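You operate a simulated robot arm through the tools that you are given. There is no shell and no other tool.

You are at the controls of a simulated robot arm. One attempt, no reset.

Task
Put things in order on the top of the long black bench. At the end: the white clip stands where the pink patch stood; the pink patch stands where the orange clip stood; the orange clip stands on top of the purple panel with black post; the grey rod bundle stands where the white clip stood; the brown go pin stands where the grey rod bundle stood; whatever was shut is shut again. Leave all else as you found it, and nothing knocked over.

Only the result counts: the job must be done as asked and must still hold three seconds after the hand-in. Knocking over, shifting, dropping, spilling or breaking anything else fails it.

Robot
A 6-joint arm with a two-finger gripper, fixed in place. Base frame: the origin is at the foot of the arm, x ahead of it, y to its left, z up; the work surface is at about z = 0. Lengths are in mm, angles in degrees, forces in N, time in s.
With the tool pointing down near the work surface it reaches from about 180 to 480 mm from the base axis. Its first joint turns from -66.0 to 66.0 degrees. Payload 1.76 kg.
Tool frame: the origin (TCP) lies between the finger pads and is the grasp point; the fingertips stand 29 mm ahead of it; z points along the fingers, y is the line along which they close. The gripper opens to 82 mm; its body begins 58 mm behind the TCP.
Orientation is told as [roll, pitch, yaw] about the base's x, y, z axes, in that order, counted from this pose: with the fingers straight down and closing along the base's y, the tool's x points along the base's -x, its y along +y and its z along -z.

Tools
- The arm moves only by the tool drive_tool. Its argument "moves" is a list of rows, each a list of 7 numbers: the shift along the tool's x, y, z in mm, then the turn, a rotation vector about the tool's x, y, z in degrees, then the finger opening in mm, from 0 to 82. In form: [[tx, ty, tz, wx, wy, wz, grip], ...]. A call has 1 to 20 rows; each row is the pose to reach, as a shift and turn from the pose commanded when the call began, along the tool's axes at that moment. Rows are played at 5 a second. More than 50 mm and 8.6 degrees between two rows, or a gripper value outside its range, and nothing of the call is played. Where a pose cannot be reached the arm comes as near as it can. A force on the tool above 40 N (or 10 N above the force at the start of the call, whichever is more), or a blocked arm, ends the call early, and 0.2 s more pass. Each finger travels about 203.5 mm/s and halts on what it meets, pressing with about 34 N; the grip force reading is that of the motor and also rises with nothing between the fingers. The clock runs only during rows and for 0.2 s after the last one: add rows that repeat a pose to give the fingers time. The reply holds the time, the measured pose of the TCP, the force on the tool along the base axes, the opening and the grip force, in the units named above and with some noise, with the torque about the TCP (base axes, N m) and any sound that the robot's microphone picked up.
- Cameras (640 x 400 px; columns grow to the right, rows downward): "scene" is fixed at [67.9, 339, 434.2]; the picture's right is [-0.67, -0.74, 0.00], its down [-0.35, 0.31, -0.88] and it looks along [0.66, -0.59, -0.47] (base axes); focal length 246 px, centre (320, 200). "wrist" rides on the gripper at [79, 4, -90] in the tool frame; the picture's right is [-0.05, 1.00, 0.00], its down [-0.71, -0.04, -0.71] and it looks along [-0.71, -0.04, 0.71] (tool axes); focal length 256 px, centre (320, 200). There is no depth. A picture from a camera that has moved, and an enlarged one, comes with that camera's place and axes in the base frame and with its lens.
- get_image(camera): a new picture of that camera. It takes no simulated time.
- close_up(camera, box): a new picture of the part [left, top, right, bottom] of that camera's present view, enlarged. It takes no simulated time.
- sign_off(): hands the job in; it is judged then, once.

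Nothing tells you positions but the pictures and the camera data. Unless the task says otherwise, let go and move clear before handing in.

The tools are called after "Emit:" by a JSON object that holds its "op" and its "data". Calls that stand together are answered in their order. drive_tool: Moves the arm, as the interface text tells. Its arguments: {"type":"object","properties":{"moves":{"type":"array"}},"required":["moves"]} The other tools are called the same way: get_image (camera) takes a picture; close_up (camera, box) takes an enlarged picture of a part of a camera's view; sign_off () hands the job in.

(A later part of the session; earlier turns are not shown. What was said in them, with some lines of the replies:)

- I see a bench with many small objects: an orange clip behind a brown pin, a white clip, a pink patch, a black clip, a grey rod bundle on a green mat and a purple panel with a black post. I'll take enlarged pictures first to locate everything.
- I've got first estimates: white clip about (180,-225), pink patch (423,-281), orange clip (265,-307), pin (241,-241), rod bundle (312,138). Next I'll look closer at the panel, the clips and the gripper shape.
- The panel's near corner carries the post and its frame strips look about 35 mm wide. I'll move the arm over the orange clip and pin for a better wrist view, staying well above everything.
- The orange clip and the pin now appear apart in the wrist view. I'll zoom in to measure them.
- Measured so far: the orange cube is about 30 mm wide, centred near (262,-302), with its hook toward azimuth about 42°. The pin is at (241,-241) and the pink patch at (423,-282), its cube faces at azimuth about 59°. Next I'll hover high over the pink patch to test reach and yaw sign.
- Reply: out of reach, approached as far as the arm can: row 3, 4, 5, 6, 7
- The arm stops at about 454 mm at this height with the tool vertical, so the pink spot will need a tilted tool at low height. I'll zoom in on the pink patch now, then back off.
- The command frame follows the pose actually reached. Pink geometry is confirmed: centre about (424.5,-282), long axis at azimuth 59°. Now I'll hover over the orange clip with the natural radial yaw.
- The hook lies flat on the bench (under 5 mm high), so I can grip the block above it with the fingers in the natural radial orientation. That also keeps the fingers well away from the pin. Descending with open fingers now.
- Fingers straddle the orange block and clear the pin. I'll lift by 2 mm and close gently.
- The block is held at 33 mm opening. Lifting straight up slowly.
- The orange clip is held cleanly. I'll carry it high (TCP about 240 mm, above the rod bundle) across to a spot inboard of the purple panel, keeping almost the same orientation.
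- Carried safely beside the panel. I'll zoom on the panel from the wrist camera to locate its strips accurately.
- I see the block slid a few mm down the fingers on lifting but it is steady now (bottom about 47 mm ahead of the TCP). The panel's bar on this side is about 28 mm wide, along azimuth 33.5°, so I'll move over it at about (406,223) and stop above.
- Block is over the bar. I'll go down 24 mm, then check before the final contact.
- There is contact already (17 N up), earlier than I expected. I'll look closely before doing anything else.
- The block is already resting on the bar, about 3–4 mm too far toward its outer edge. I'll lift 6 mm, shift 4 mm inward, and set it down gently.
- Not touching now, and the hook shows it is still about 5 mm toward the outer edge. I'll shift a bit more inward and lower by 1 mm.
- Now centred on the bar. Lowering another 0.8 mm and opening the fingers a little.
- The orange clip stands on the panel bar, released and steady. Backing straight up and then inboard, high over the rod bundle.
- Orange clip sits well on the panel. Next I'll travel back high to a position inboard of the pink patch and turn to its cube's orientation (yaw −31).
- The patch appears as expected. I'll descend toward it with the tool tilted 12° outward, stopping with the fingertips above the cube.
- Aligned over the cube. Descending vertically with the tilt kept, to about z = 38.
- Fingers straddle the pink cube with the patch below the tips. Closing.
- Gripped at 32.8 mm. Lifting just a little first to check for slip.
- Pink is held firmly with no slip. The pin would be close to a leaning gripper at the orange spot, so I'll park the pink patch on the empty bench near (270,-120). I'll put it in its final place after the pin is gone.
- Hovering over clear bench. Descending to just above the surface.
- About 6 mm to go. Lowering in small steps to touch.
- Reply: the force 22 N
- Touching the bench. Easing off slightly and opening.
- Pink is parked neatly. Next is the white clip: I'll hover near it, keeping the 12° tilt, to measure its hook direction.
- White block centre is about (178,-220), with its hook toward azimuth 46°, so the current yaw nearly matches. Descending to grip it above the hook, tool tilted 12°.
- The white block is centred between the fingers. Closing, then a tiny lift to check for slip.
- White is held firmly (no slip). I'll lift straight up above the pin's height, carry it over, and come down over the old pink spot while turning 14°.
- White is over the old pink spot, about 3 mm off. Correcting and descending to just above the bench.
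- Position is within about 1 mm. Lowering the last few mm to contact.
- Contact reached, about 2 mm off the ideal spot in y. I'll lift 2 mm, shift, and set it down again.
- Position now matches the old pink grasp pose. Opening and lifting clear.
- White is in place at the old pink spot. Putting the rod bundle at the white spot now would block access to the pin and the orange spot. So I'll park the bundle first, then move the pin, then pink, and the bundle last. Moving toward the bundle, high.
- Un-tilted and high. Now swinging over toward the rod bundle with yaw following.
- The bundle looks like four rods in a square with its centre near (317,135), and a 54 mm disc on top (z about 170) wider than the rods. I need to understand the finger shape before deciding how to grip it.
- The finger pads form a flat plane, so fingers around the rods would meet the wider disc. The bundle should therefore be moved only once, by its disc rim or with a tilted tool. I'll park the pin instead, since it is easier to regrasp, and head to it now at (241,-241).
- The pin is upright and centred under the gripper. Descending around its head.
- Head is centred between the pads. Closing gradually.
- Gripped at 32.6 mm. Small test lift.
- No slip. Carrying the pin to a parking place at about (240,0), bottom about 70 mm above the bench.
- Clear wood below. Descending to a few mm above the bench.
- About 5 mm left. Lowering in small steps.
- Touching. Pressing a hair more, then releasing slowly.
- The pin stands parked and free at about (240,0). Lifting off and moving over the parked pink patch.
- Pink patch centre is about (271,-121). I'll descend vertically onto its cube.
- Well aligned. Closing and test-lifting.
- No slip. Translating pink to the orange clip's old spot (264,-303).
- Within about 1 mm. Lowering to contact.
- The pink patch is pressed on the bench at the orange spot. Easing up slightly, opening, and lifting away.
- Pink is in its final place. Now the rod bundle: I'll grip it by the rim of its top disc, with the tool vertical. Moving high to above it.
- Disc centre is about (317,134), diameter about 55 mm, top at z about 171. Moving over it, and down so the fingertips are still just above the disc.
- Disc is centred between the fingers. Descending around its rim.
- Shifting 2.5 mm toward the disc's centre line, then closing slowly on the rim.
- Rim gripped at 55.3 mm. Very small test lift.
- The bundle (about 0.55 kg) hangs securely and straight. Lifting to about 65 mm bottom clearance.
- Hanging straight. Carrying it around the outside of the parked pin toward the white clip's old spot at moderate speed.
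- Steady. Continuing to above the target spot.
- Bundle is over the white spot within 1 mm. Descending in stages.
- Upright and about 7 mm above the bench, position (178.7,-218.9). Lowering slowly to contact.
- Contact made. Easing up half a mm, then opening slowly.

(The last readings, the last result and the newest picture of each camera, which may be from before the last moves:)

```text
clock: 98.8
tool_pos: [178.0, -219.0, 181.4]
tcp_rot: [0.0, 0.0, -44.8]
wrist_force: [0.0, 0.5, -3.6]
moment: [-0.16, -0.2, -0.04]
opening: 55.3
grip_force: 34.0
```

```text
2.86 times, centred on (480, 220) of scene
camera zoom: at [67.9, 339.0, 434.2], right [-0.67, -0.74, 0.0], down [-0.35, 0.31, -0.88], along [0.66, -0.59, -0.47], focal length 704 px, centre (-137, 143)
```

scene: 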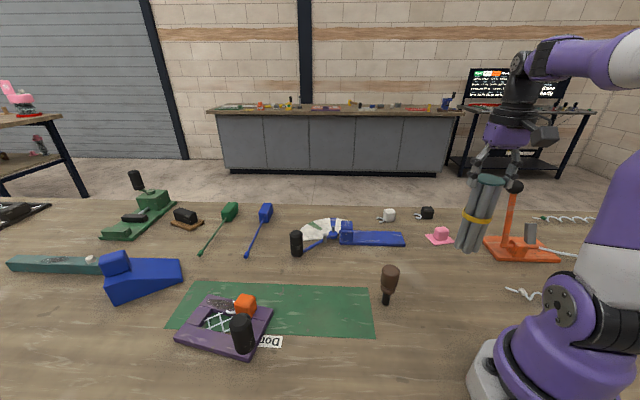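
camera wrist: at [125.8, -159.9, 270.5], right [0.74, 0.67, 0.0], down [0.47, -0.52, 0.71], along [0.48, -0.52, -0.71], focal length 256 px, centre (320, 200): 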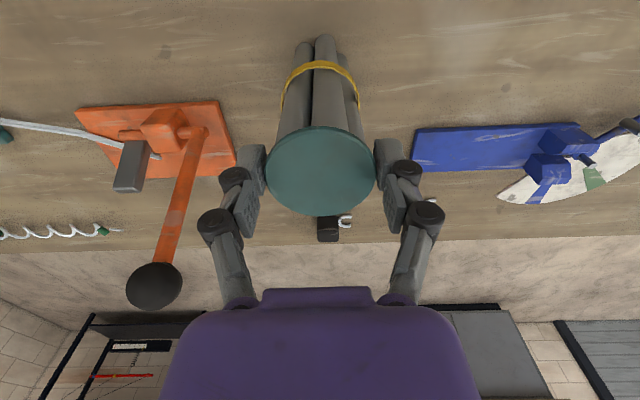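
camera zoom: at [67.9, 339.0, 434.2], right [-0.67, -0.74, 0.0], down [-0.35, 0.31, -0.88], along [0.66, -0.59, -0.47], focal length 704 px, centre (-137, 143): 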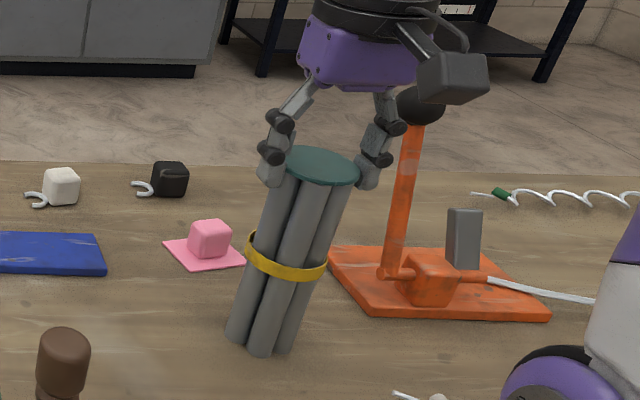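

Nearly weightless contact and the bundle looks vertical. Releasing slowly.

Emit:
{"op": "drive_tool", "data": {"moves": [[0, 0, 0.2, 0, 0, 0, 48], [0, 0, 0.2, 0, 0, 0, 53], [0, 0, 0.2, 0, 0, 0, 55], [0, 0, 0.2, 0, 0, 0, 57], [0, 0, 0.2, 0, 0, 0, 60], [0, 0, 0.2, 0, 0, 0, 64], [0, 0, 0.2, 0, 0, 0, 70], [0, 0, 0.2, 0, 0, 0, 76], [0, 0, 0.2, 0, 0, 0, 82], [0, 0, 0.2, 0, 0, 0, 82]]}}

Emit:
{"op": "close_up", "data": {"camera": "scene", "box": [400, 150, 560, 290]}}

Emit:
{"op": "get_image", "data": {"camera": "wrist"}}

```text
clock: 101.0
tool_pos: [178.0, -218.9, 181.1]
tcp_rot: [0.0, 0.0, -44.8]
wrist_force: [-0.3, 0.6, 0.4]
moment: [0.01, -0.04, 0.0]
opening: 81.8
grip_force: 0.1
```

```text
2.86 times, centred on (480, 220) of scene
camera zoom: at [67.9, 339.0, 434.2], right [-0.67, -0.74, 0.0], down [-0.35, 0.31, -0.88], along [0.66, -0.59, -0.47], focal length 704 px, centre (-137, 143)
```

zoom: 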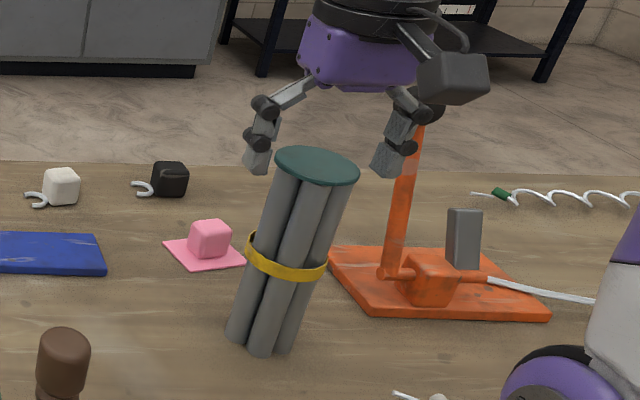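

```text
taken
camera wrist: at [125.5, -160.0, 270.5], right [0.74, 0.67, 0.0], down [0.47, -0.52, 0.71], along [0.48, -0.52, -0.71], focal length 256 px, centre (320, 200)
```

wrist: 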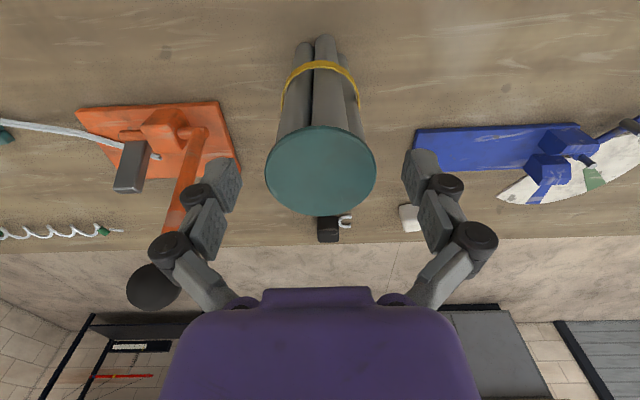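

The rod bundle stands free at the white clip's old spot. Lifting straight up and heading back to the parked pin.

Emit:
{"op": "drive_tool", "data": {"moves": [[0, 0, -20, 0, 0, 0, 82], [0, 0, -48, 0, 0, 0, 82], [0, 0, -78, 0, 0, 0, 82], [18.4, 33, -78, 0, 0, -7.5, 82], [36.8, 66, -78, 0, 0, -14.9, 82], [55.2, 99, -70, 0, 0, -22.4, 82], [73.7, 132, -55, 0, 0, -29.9, 82], [92.1, 165, -35, 0, 0, -37.3, 82], [110.5, 197.9, -10, 0, 0, -44.8, 82], [110.5, 197.9, -10, 0, 0, -44.8, 82]]}}

Emit:
{"op": "get_image", "data": {"camera": "wrist"}}

Emit:
{"op": "get_image", "data": {"camera": "scene"}}

```text
clock: 103.2
tool_pos: [238.9, -4.5, 189.8]
tcp_rot: [0.1, -0.2, 0.2]
wrist_force: [0.2, 0.7, 0.5]
moment: [0.0, 0.0, -0.01]
opening: 82.2
grip_force: 0.1
```

```text
taken
camera wrist: at [161.3, -0.2, 278.6], right [0.05, 1.0, 0.0], down [0.71, -0.04, 0.71], along [0.71, -0.04, -0.71], focal length 256 px, centre (320, 200)
```

wrist: 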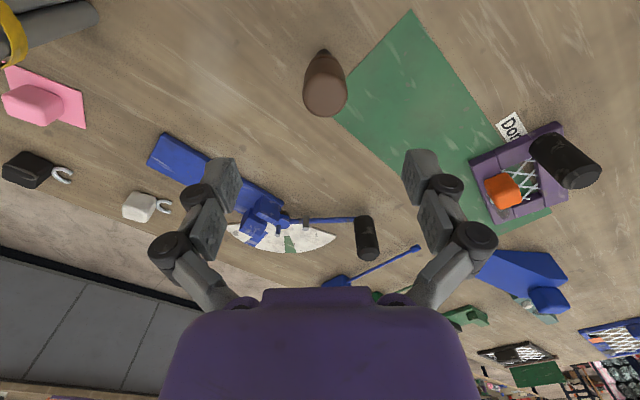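

```text
taken
```

scene: 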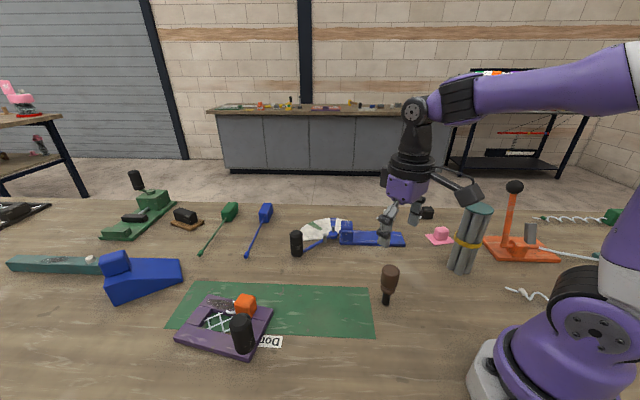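

The pin stands at (240,0) as parked. Aligning and descending around its head.

Emit:
{"op": "drive_tool", "data": {"moves": [[0.3, 4, 30, 0, 0, 0, 82], [0.3, 4, 60, 0, 0, 0, 82], [0.3, 4, 85, 0, 0, 0, 82], [0.3, 4, 103, 0, 0, 0, 82], [0.3, 4, 111, 0, 0, 0, 82], [0.3, 4, 111, 0, 0, 0, 82]]}}

Emit:
{"op": "get_image", "data": {"camera": "wrist"}}

```text
clock: 104.6
tool_pos: [239.1, 1.8, 79.7]
tcp_rot: [0.0, 0.0, 0.0]
wrist_force: [0.9, -0.6, -0.6]
moment: [-0.02, 0.01, 0.02]
opening: 81.9
grip_force: 0.1
```

```text
taken
camera wrist: at [159.9, 6.2, 168.7], right [0.05, 1.0, 0.0], down [0.71, -0.04, 0.71], along [0.71, -0.04, -0.71], focal length 256 px, centre (320, 200)
```

wrist: 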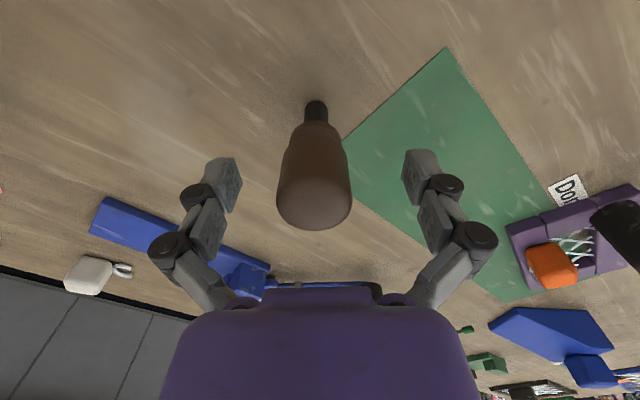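

The pin is 2.4 mm off to one side. Correcting before closing.

Emit:
{"op": "drive_tool", "data": {"moves": [[-0.8, -2.4, 1.9, 0, 0, 0, 82], [-0.8, -2.4, 1.9, 0, 0, 0, 64], [-0.8, -2.4, 1.9, 0, 0, 0, 52], [-0.8, -2.4, 1.9, 0, 0, 0, 44], [-0.8, -2.4, 1.9, 0, 0, 0, 38], [-0.8, -2.4, 1.9, 0, 0, 0, 33], [-0.8, -2.4, 1.9, 0, 0, 0, 26], [-0.8, -2.4, 1.9, 0, 0, 0, 20], [-0.8, -2.4, 1.9, 0, 0, 0, 20]]}}

Emit:
{"op": "get_image", "data": {"camera": "wrist"}}

Emit:
{"op": "drive_tool", "data": {"moves": [[0, 0, -2, 0, 0, 0, 20], [0, 0, -5, 0, 0, 0, 20], [0, 0, -10, 0, 0, 0, 20], [0, 0, -15, 0, 0, 0, 20], [0, 0, -15, 0, 0, 0, 20]]}}

Emit:
{"op": "get_image", "data": {"camera": "wrist"}}

Emit:
{"op": "close_up", "data": {"camera": "scene", "box": [340, 210, 460, 310]}}

```text
clock: 106.6
tool_pos: [238.4, 0.6, 79.0]
tcp_rot: [0.0, -0.1, 0.0]
wrist_force: [-1.6, -1.0, 6.3]
moment: [-0.05, 0.1, 0.04]
opening: 32.5
grip_force: 33.8
```

```text
taken
camera wrist: at [160.6, 4.2, 167.3], right [0.05, 1.0, 0.0], down [0.71, -0.04, 0.71], along [0.71, -0.04, -0.71], focal length 256 px, centre (320, 200)
```

wrist: 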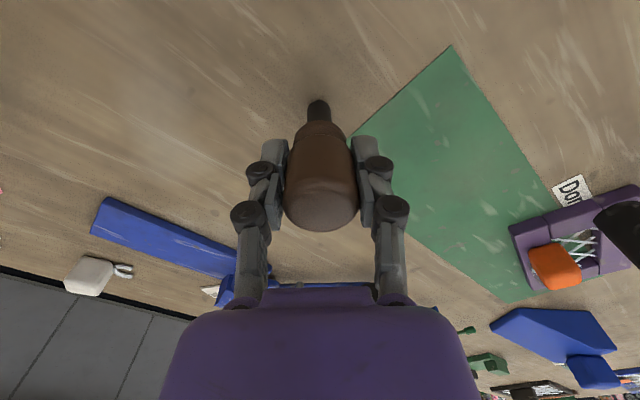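

```text
clock: 107.8
tool_pos: [239.1, 2.2, 93.7]
tcp_rot: [-0.1, -0.1, 0.0]
wrist_force: [-0.6, -0.8, -1.2]
moment: [-0.05, 0.0, 0.0]
opening: 32.3
grip_force: 34.0
```

```text
taken
camera wrist: at [160.9, 5.3, 182.0], right [0.05, 1.0, 0.0], down [0.71, -0.04, 0.71], along [0.71, -0.04, -0.71], focal length 256 px, centre (320, 200)
```

wrist: 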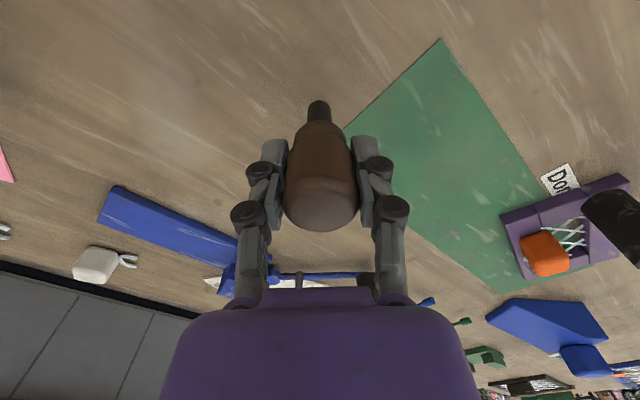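

```text
4.00 times, centred on (400, 260) of scene
camera zoom: at [67.9, 339.0, 434.2], right [-0.67, -0.74, 0.0], down [-0.35, 0.31, -0.88], along [0.66, -0.59, -0.47], focal length 986 px, centre (0, -40)
```

zoom: 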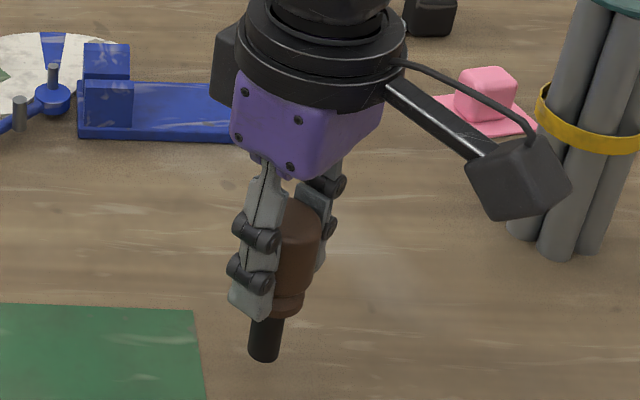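

Pin held upright. Moving it to the bundle's old spot on the mat (317,134).

Emit:
{"op": "drive_tool", "data": {"moves": [[0, 0, -18, 0, 0, 0, 20], [-6, 10, -36, 0, 0, -2, 20], [-21, 36, -36, 0, 0, -7, 20], [-36, 62, -36, 0, 0, -12, 20], [-51, 88, -36, 0, 0, -17, 20], [-66, 114, -36, 0, 0, -21, 20], [-77.1, 133, -36, 0, 0, -23, 20], [-77.1, 133, -36, 0, 0, -23, 20]]}}

Emit:
{"op": "get_image", "data": {"camera": "wrist"}}

Emit:
{"op": "get_image", "data": {"camera": "scene"}}

```text
clock: 109.6
tool_pos: [317.5, 133.8, 130.6]
tcp_rot: [0.0, 0.1, 23.0]
wrist_force: [0.9, 0.1, -0.8]
moment: [-0.02, 0.0, 0.05]
opening: 32.5
grip_force: 34.0
```

```text
taken
camera wrist: at [244.0, 106.6, 219.0], right [-0.34, 0.94, 0.0], down [0.66, 0.24, 0.71], along [0.67, 0.24, -0.71], focal length 256 px, centre (320, 200)
```

wrist: 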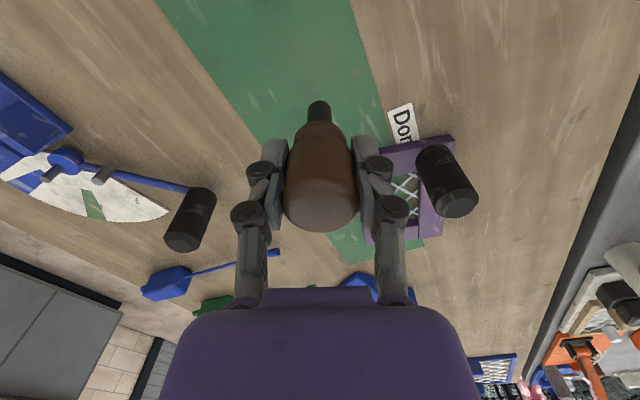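

```text
taken
```

scene: 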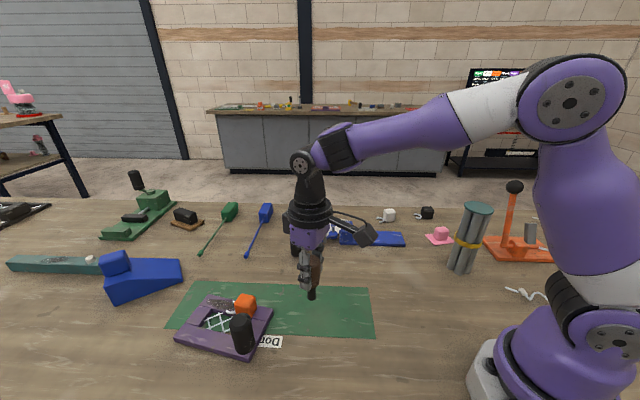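

Over the mat spot within about 1.5 mm. Correcting and descending.

Emit:
{"op": "drive_tool", "data": {"moves": [[1, 1, 14, 0, 0, 0, 20], [1, 1, 28, 0, 0, 0, 20], [1, 1, 39, 0, 0, 0, 20], [1, 1, 45, 0, 0, 0, 20], [1, 1, 45, 0, 0, 0, 20]]}}

Emit:
{"op": "get_image", "data": {"camera": "wrist"}}

Emit:
{"op": "close_up", "data": {"camera": "scene", "box": [250, 230, 370, 340]}}

```text
clock: 110.8
tool_pos: [315.1, 135.0, 84.6]
tcp_rot: [0.0, -0.1, 22.9]
wrist_force: [0.3, 0.1, -1.0]
moment: [0.0, 0.0, -0.03]
opening: 32.2
grip_force: 33.9
```

```text
taken
camera wrist: at [241.7, 106.9, 172.7], right [-0.34, 0.94, 0.0], down [0.66, 0.24, 0.71], along [0.67, 0.24, -0.71], focal length 256 px, centre (320, 200)
```

wrist: 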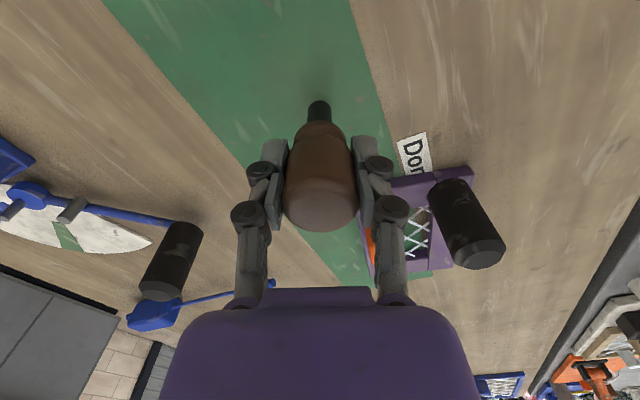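

```text
3.64 times, centred on (310, 285) of scene
camera zoom: at [67.9, 339.0, 434.2], right [-0.67, -0.74, 0.0], down [-0.35, 0.31, -0.88], along [0.66, -0.59, -0.47], focal length 896 px, centre (356, -109)
```

zoom: 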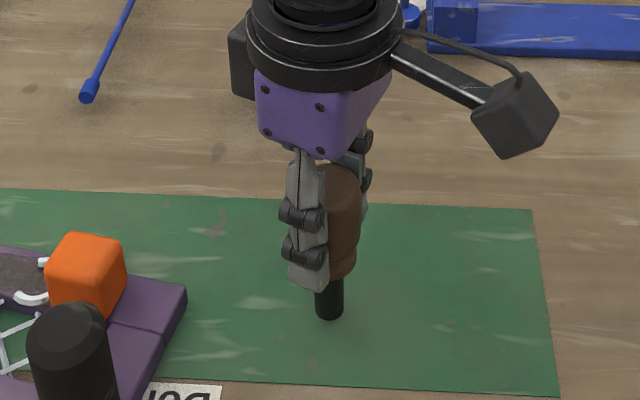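

Good alignment with the old bundle centre. Lowering the last few mm.

Emit:
{"op": "drive_tool", "data": {"moves": [[-0.8, 0.3, 1.5, 0, 0, 0, 20], [-0.8, 0.3, 2.8, 0, 0, 0, 20], [-0.8, 0.3, 3.6, 0, 0, 0, 20], [-0.8, 0.3, 3.6, 0, 0, 0, 20]]}}

```text
clock: 111.8
tool_pos: [315.6, 134.9, 80.5]
tcp_rot: [0.0, -0.1, 23.0]
wrist_force: [0.2, -0.3, -1.1]
moment: [-0.03, -0.02, -0.01]
opening: 32.4
grip_force: 33.8
```

Emit:
{"op": "drive_tool", "data": {"moves": [[0, 0, 0.5, 0, 0, 0, 20], [0, 0, 1.0, 0, 0, 0, 20], [0, 0, 1.0, 0, 0, 0, 20]]}}

Emit:
{"op": "get_image", "data": {"camera": "wrist"}}

```text
clock: 112.6
tool_pos: [315.3, 135.3, 79.9]
tcp_rot: [0.1, -0.2, 23.0]
wrist_force: [-0.1, -0.7, -0.4]
moment: [0.04, -0.03, 0.01]
opening: 32.1
grip_force: 34.3
```

```text
taken
camera wrist: at [241.6, 108.0, 168.4], right [-0.34, 0.94, 0.0], down [0.66, 0.24, 0.71], along [0.67, 0.24, -0.71], focal length 256 px, centre (320, 200)
```

wrist: 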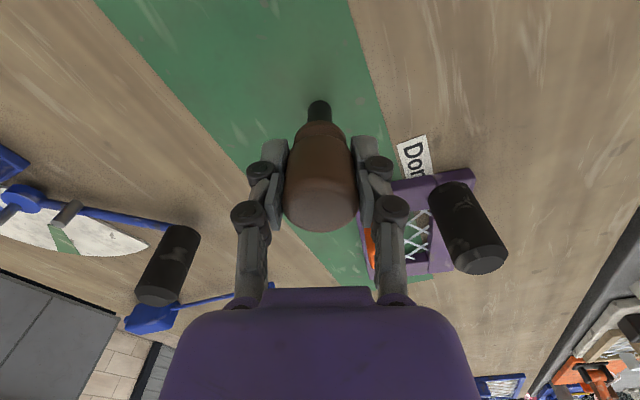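

Emit:
{"op": "drive_tool", "data": {"moves": [[-0.6, -1.4, 0, 0, 0, 0, 20], [-0.6, -1.4, 0.6, 0, 0, 0, 20], [-0.6, -1.4, 1.1, 0, 0, 0, 20], [-0.6, -1.4, 1.1, 0, 0, 0, 20]]}}

Emit:
{"op": "get_image", "data": {"camera": "wrist"}}

```text
clock: 113.6
tool_pos: [316.6, 134.4, 79.9]
tcp_rot: [0.0, -0.1, 23.1]
wrist_force: [-0.9, 0.2, -1.2]
moment: [-0.01, 0.01, -0.03]
opening: 32.5
grip_force: 34.5
```

```text
taken
camera wrist: at [243.1, 107.1, 168.2], right [-0.34, 0.94, 0.0], down [0.66, 0.24, 0.71], along [0.67, 0.24, -0.71], focal length 256 px, centre (320, 200)
```

wrist: 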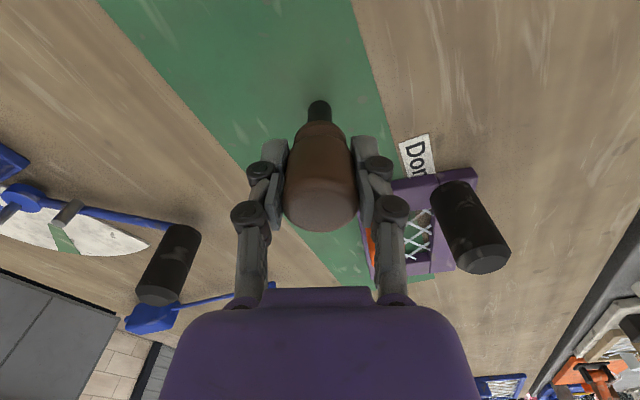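

Emit:
{"op": "drive_tool", "data": {"moves": [[0, 0, 0.6, 0, 0, 0, 20], [0, 0, 1.1, 0, 0, 0, 20], [0, 0, 1.1, 0, 0, 0, 20]]}}

```text
clock: 114.4
tool_pos: [315.7, 133.7, 79.3]
tcp_rot: [-0.1, -0.1, 23.0]
wrist_force: [-3.8, -1.7, 13.1]
moment: [-0.1, 0.27, 0.01]
opening: 32.4
grip_force: 34.5
```

Firm contact (13 N). Easing up 0.4 mm and releasing slowly.

Emit:
{"op": "drive_tool", "data": {"moves": [[0, 0, -0.4, 0, 0, 0, 20], [0, 0, -0.4, 0, 0, 0, 28], [0, 0, -0.4, 0, 0, 0, 32], [0, 0, -0.4, 0, 0, 0, 35], [0, 0, -0.4, 0, 0, 0, 40], [0, 0, -0.4, 0, 0, 0, 48], [0, 0, -0.4, 0, 0, 0, 58], [0, 0, -0.4, 0, 0, 0, 70], [0, 0, -0.4, 0, 0, 0, 70]]}}

Emit:
{"op": "get_image", "data": {"camera": "wrist"}}

Emit:
{"op": "close_up", "data": {"camera": "scene", "box": [250, 230, 370, 340]}}

```text
clock: 116.4
tool_pos: [317.6, 135.0, 79.3]
tcp_rot: [0.0, 0.0, 23.0]
wrist_force: [-0.8, 0.1, 0.3]
moment: [-0.03, 0.01, 0.0]
opening: 69.7
grip_force: 0.0
```

```text
taken
camera wrist: at [242.9, 107.0, 167.5], right [-0.34, 0.94, 0.0], down [0.66, 0.24, 0.71], along [0.67, 0.24, -0.71], focal length 256 px, centre (320, 200)
```

wrist: 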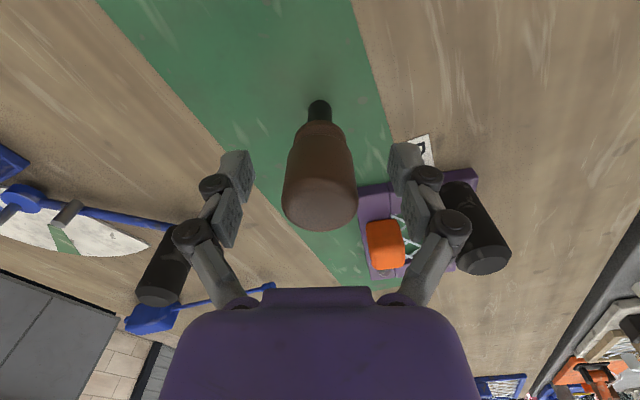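

```text
3.64 times, centred on (310, 285) of scene
camera zoom: at [67.9, 339.0, 434.2], right [-0.67, -0.74, 0.0], down [-0.35, 0.31, -0.88], along [0.66, -0.59, -0.47], focal length 896 px, centre (356, -109)
```

zoom: 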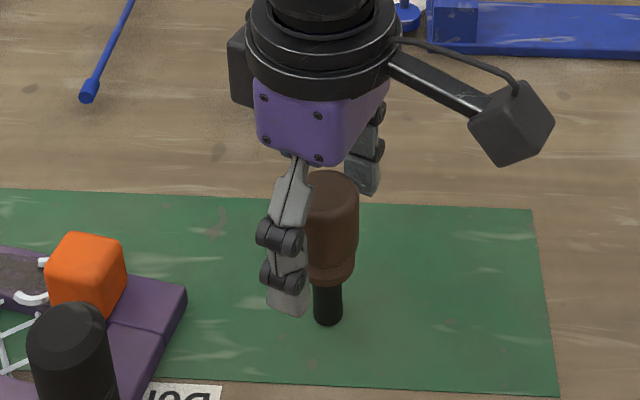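

Pin stands free at the bundle's old spot. Retreating straight up and then to a neutral pose away from everything.

Emit:
{"op": "drive_tool", "data": {"moves": [[0, 0, -20, 0, 0, 0, 72], [0, 0, -50, 0, 0, 0, 78], [0, 0, -90, 0, 0, 0, 82], [0, 0, -135, 0, 0, 0, 82], [10, -40, -150, 0, 0, 4, 82], [20, -80, -150, 0, 0, 8, 82], [30, -120, -150, 0, 0, 12, 82], [30, -120, -150, 0, 0, 12, 82], [30, -120, -150, 0, 0, 12, 82]]}}

Emit:
{"op": "get_image", "data": {"camera": "scene"}}

Emit:
{"op": "close_up", "data": {"camera": "scene", "box": [150, 220, 410, 372]}}

Emit:
{"op": "close_up", "data": {"camera": "scene", "box": [360, 170, 600, 320]}}

Emit:
{"op": "get_image", "data": {"camera": "wrist"}}

```text
clock: 118.4
tool_pos: [336.1, 12.1, 228.2]
tcp_rot: [0.0, -0.1, 11.0]
wrist_force: [1.4, 0.8, 0.0]
moment: [0.0, 0.02, -0.02]
opening: 82.1
grip_force: 0.0
```

```text
taken
```

scene: 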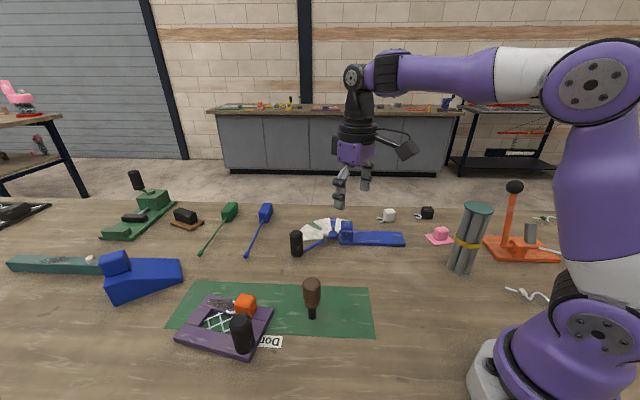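

```text
2.46 times, centred on (280, 296) of scene
camera zoom: at [67.9, 339.0, 434.2], right [-0.67, -0.74, 0.0], down [-0.35, 0.31, -0.88], along [0.66, -0.59, -0.47], focal length 607 px, centre (418, -36)
```

zoom: 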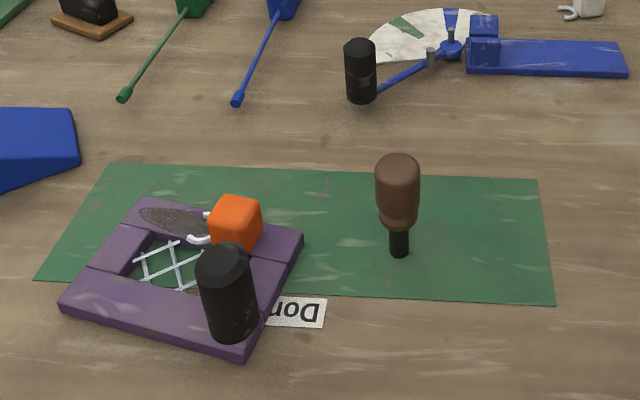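

```text
2.67 times, centred on (480, 245) of scene
camera zoom: at [67.9, 339.0, 434.2], right [-0.67, -0.74, 0.0], down [-0.35, 0.31, -0.88], along [0.66, -0.59, -0.47], focal length 657 px, centre (-107, 80)
```

zoom: 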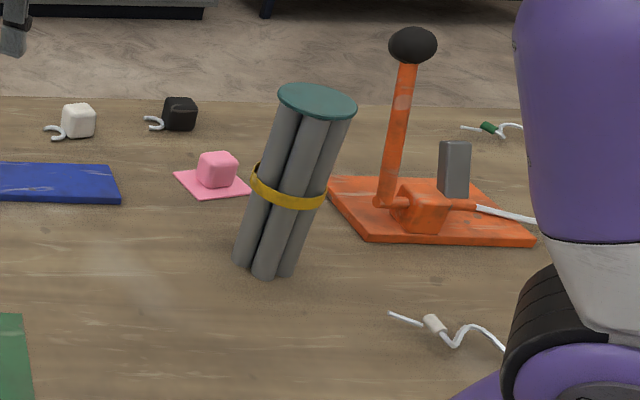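

```text
taken
camera wrist: at [258.3, 1.3, 317.2], right [-0.14, 0.99, 0.0], down [0.7, 0.1, 0.71], along [0.7, 0.1, -0.71], focal length 256 px, centre (320, 200)
```

wrist: 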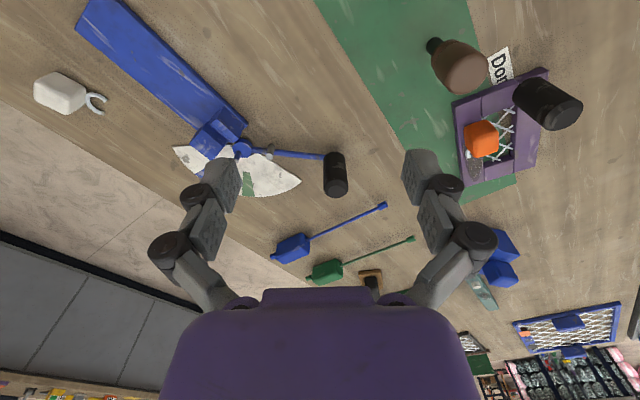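

All five items appear in their required places: orange clip on the purple panel, white at the pink spot, pink at the orange spot, bundle at the white spot and pin on the mat. They are upright and released, the panel and other items look unmoved, nothing was opened, and the arm is clear, so I'm handing in.

Emit:
{"op": "sign_off", "data": {}}

```text
The job is handed in.
```

I moved all five items to where you asked and handed the job in. In the last pictures everything stands upright and released, with the arm clear. I don't have the judge's verdict.

| Item | Where it is now |
|---|---|
| White clip | Where the pink patch stood |
| Pink patch | Where the orange clip stood |
| Orange clip | On the frame bar of the purple panel with the black post |
| Grey rod bundle | Where the white clip stood |
| Brown go pin | Where the grey rod bundle stood, on the green mat |

- **Position:** by the camera measurements, the four items that took over a vacated spot are within about 2 mm of it. The orange clip is centred across the bar to a similar accuracy.
- **Orientation:** I matched positions, not directions. The white clip and the rod bundle were turned on the way, and the pink patch kept its own orientation. The orange clip's hook lies along the panel bar.
- **Temporary parking:** I set the pink patch and the pin down on empty bench for a while, because the bundle in its new place would have blocked access to their spots.
- **Everything else:** nothing was opened, so nothing needed shutting again. The panel and the other items look unmoved compared with the first pictures.
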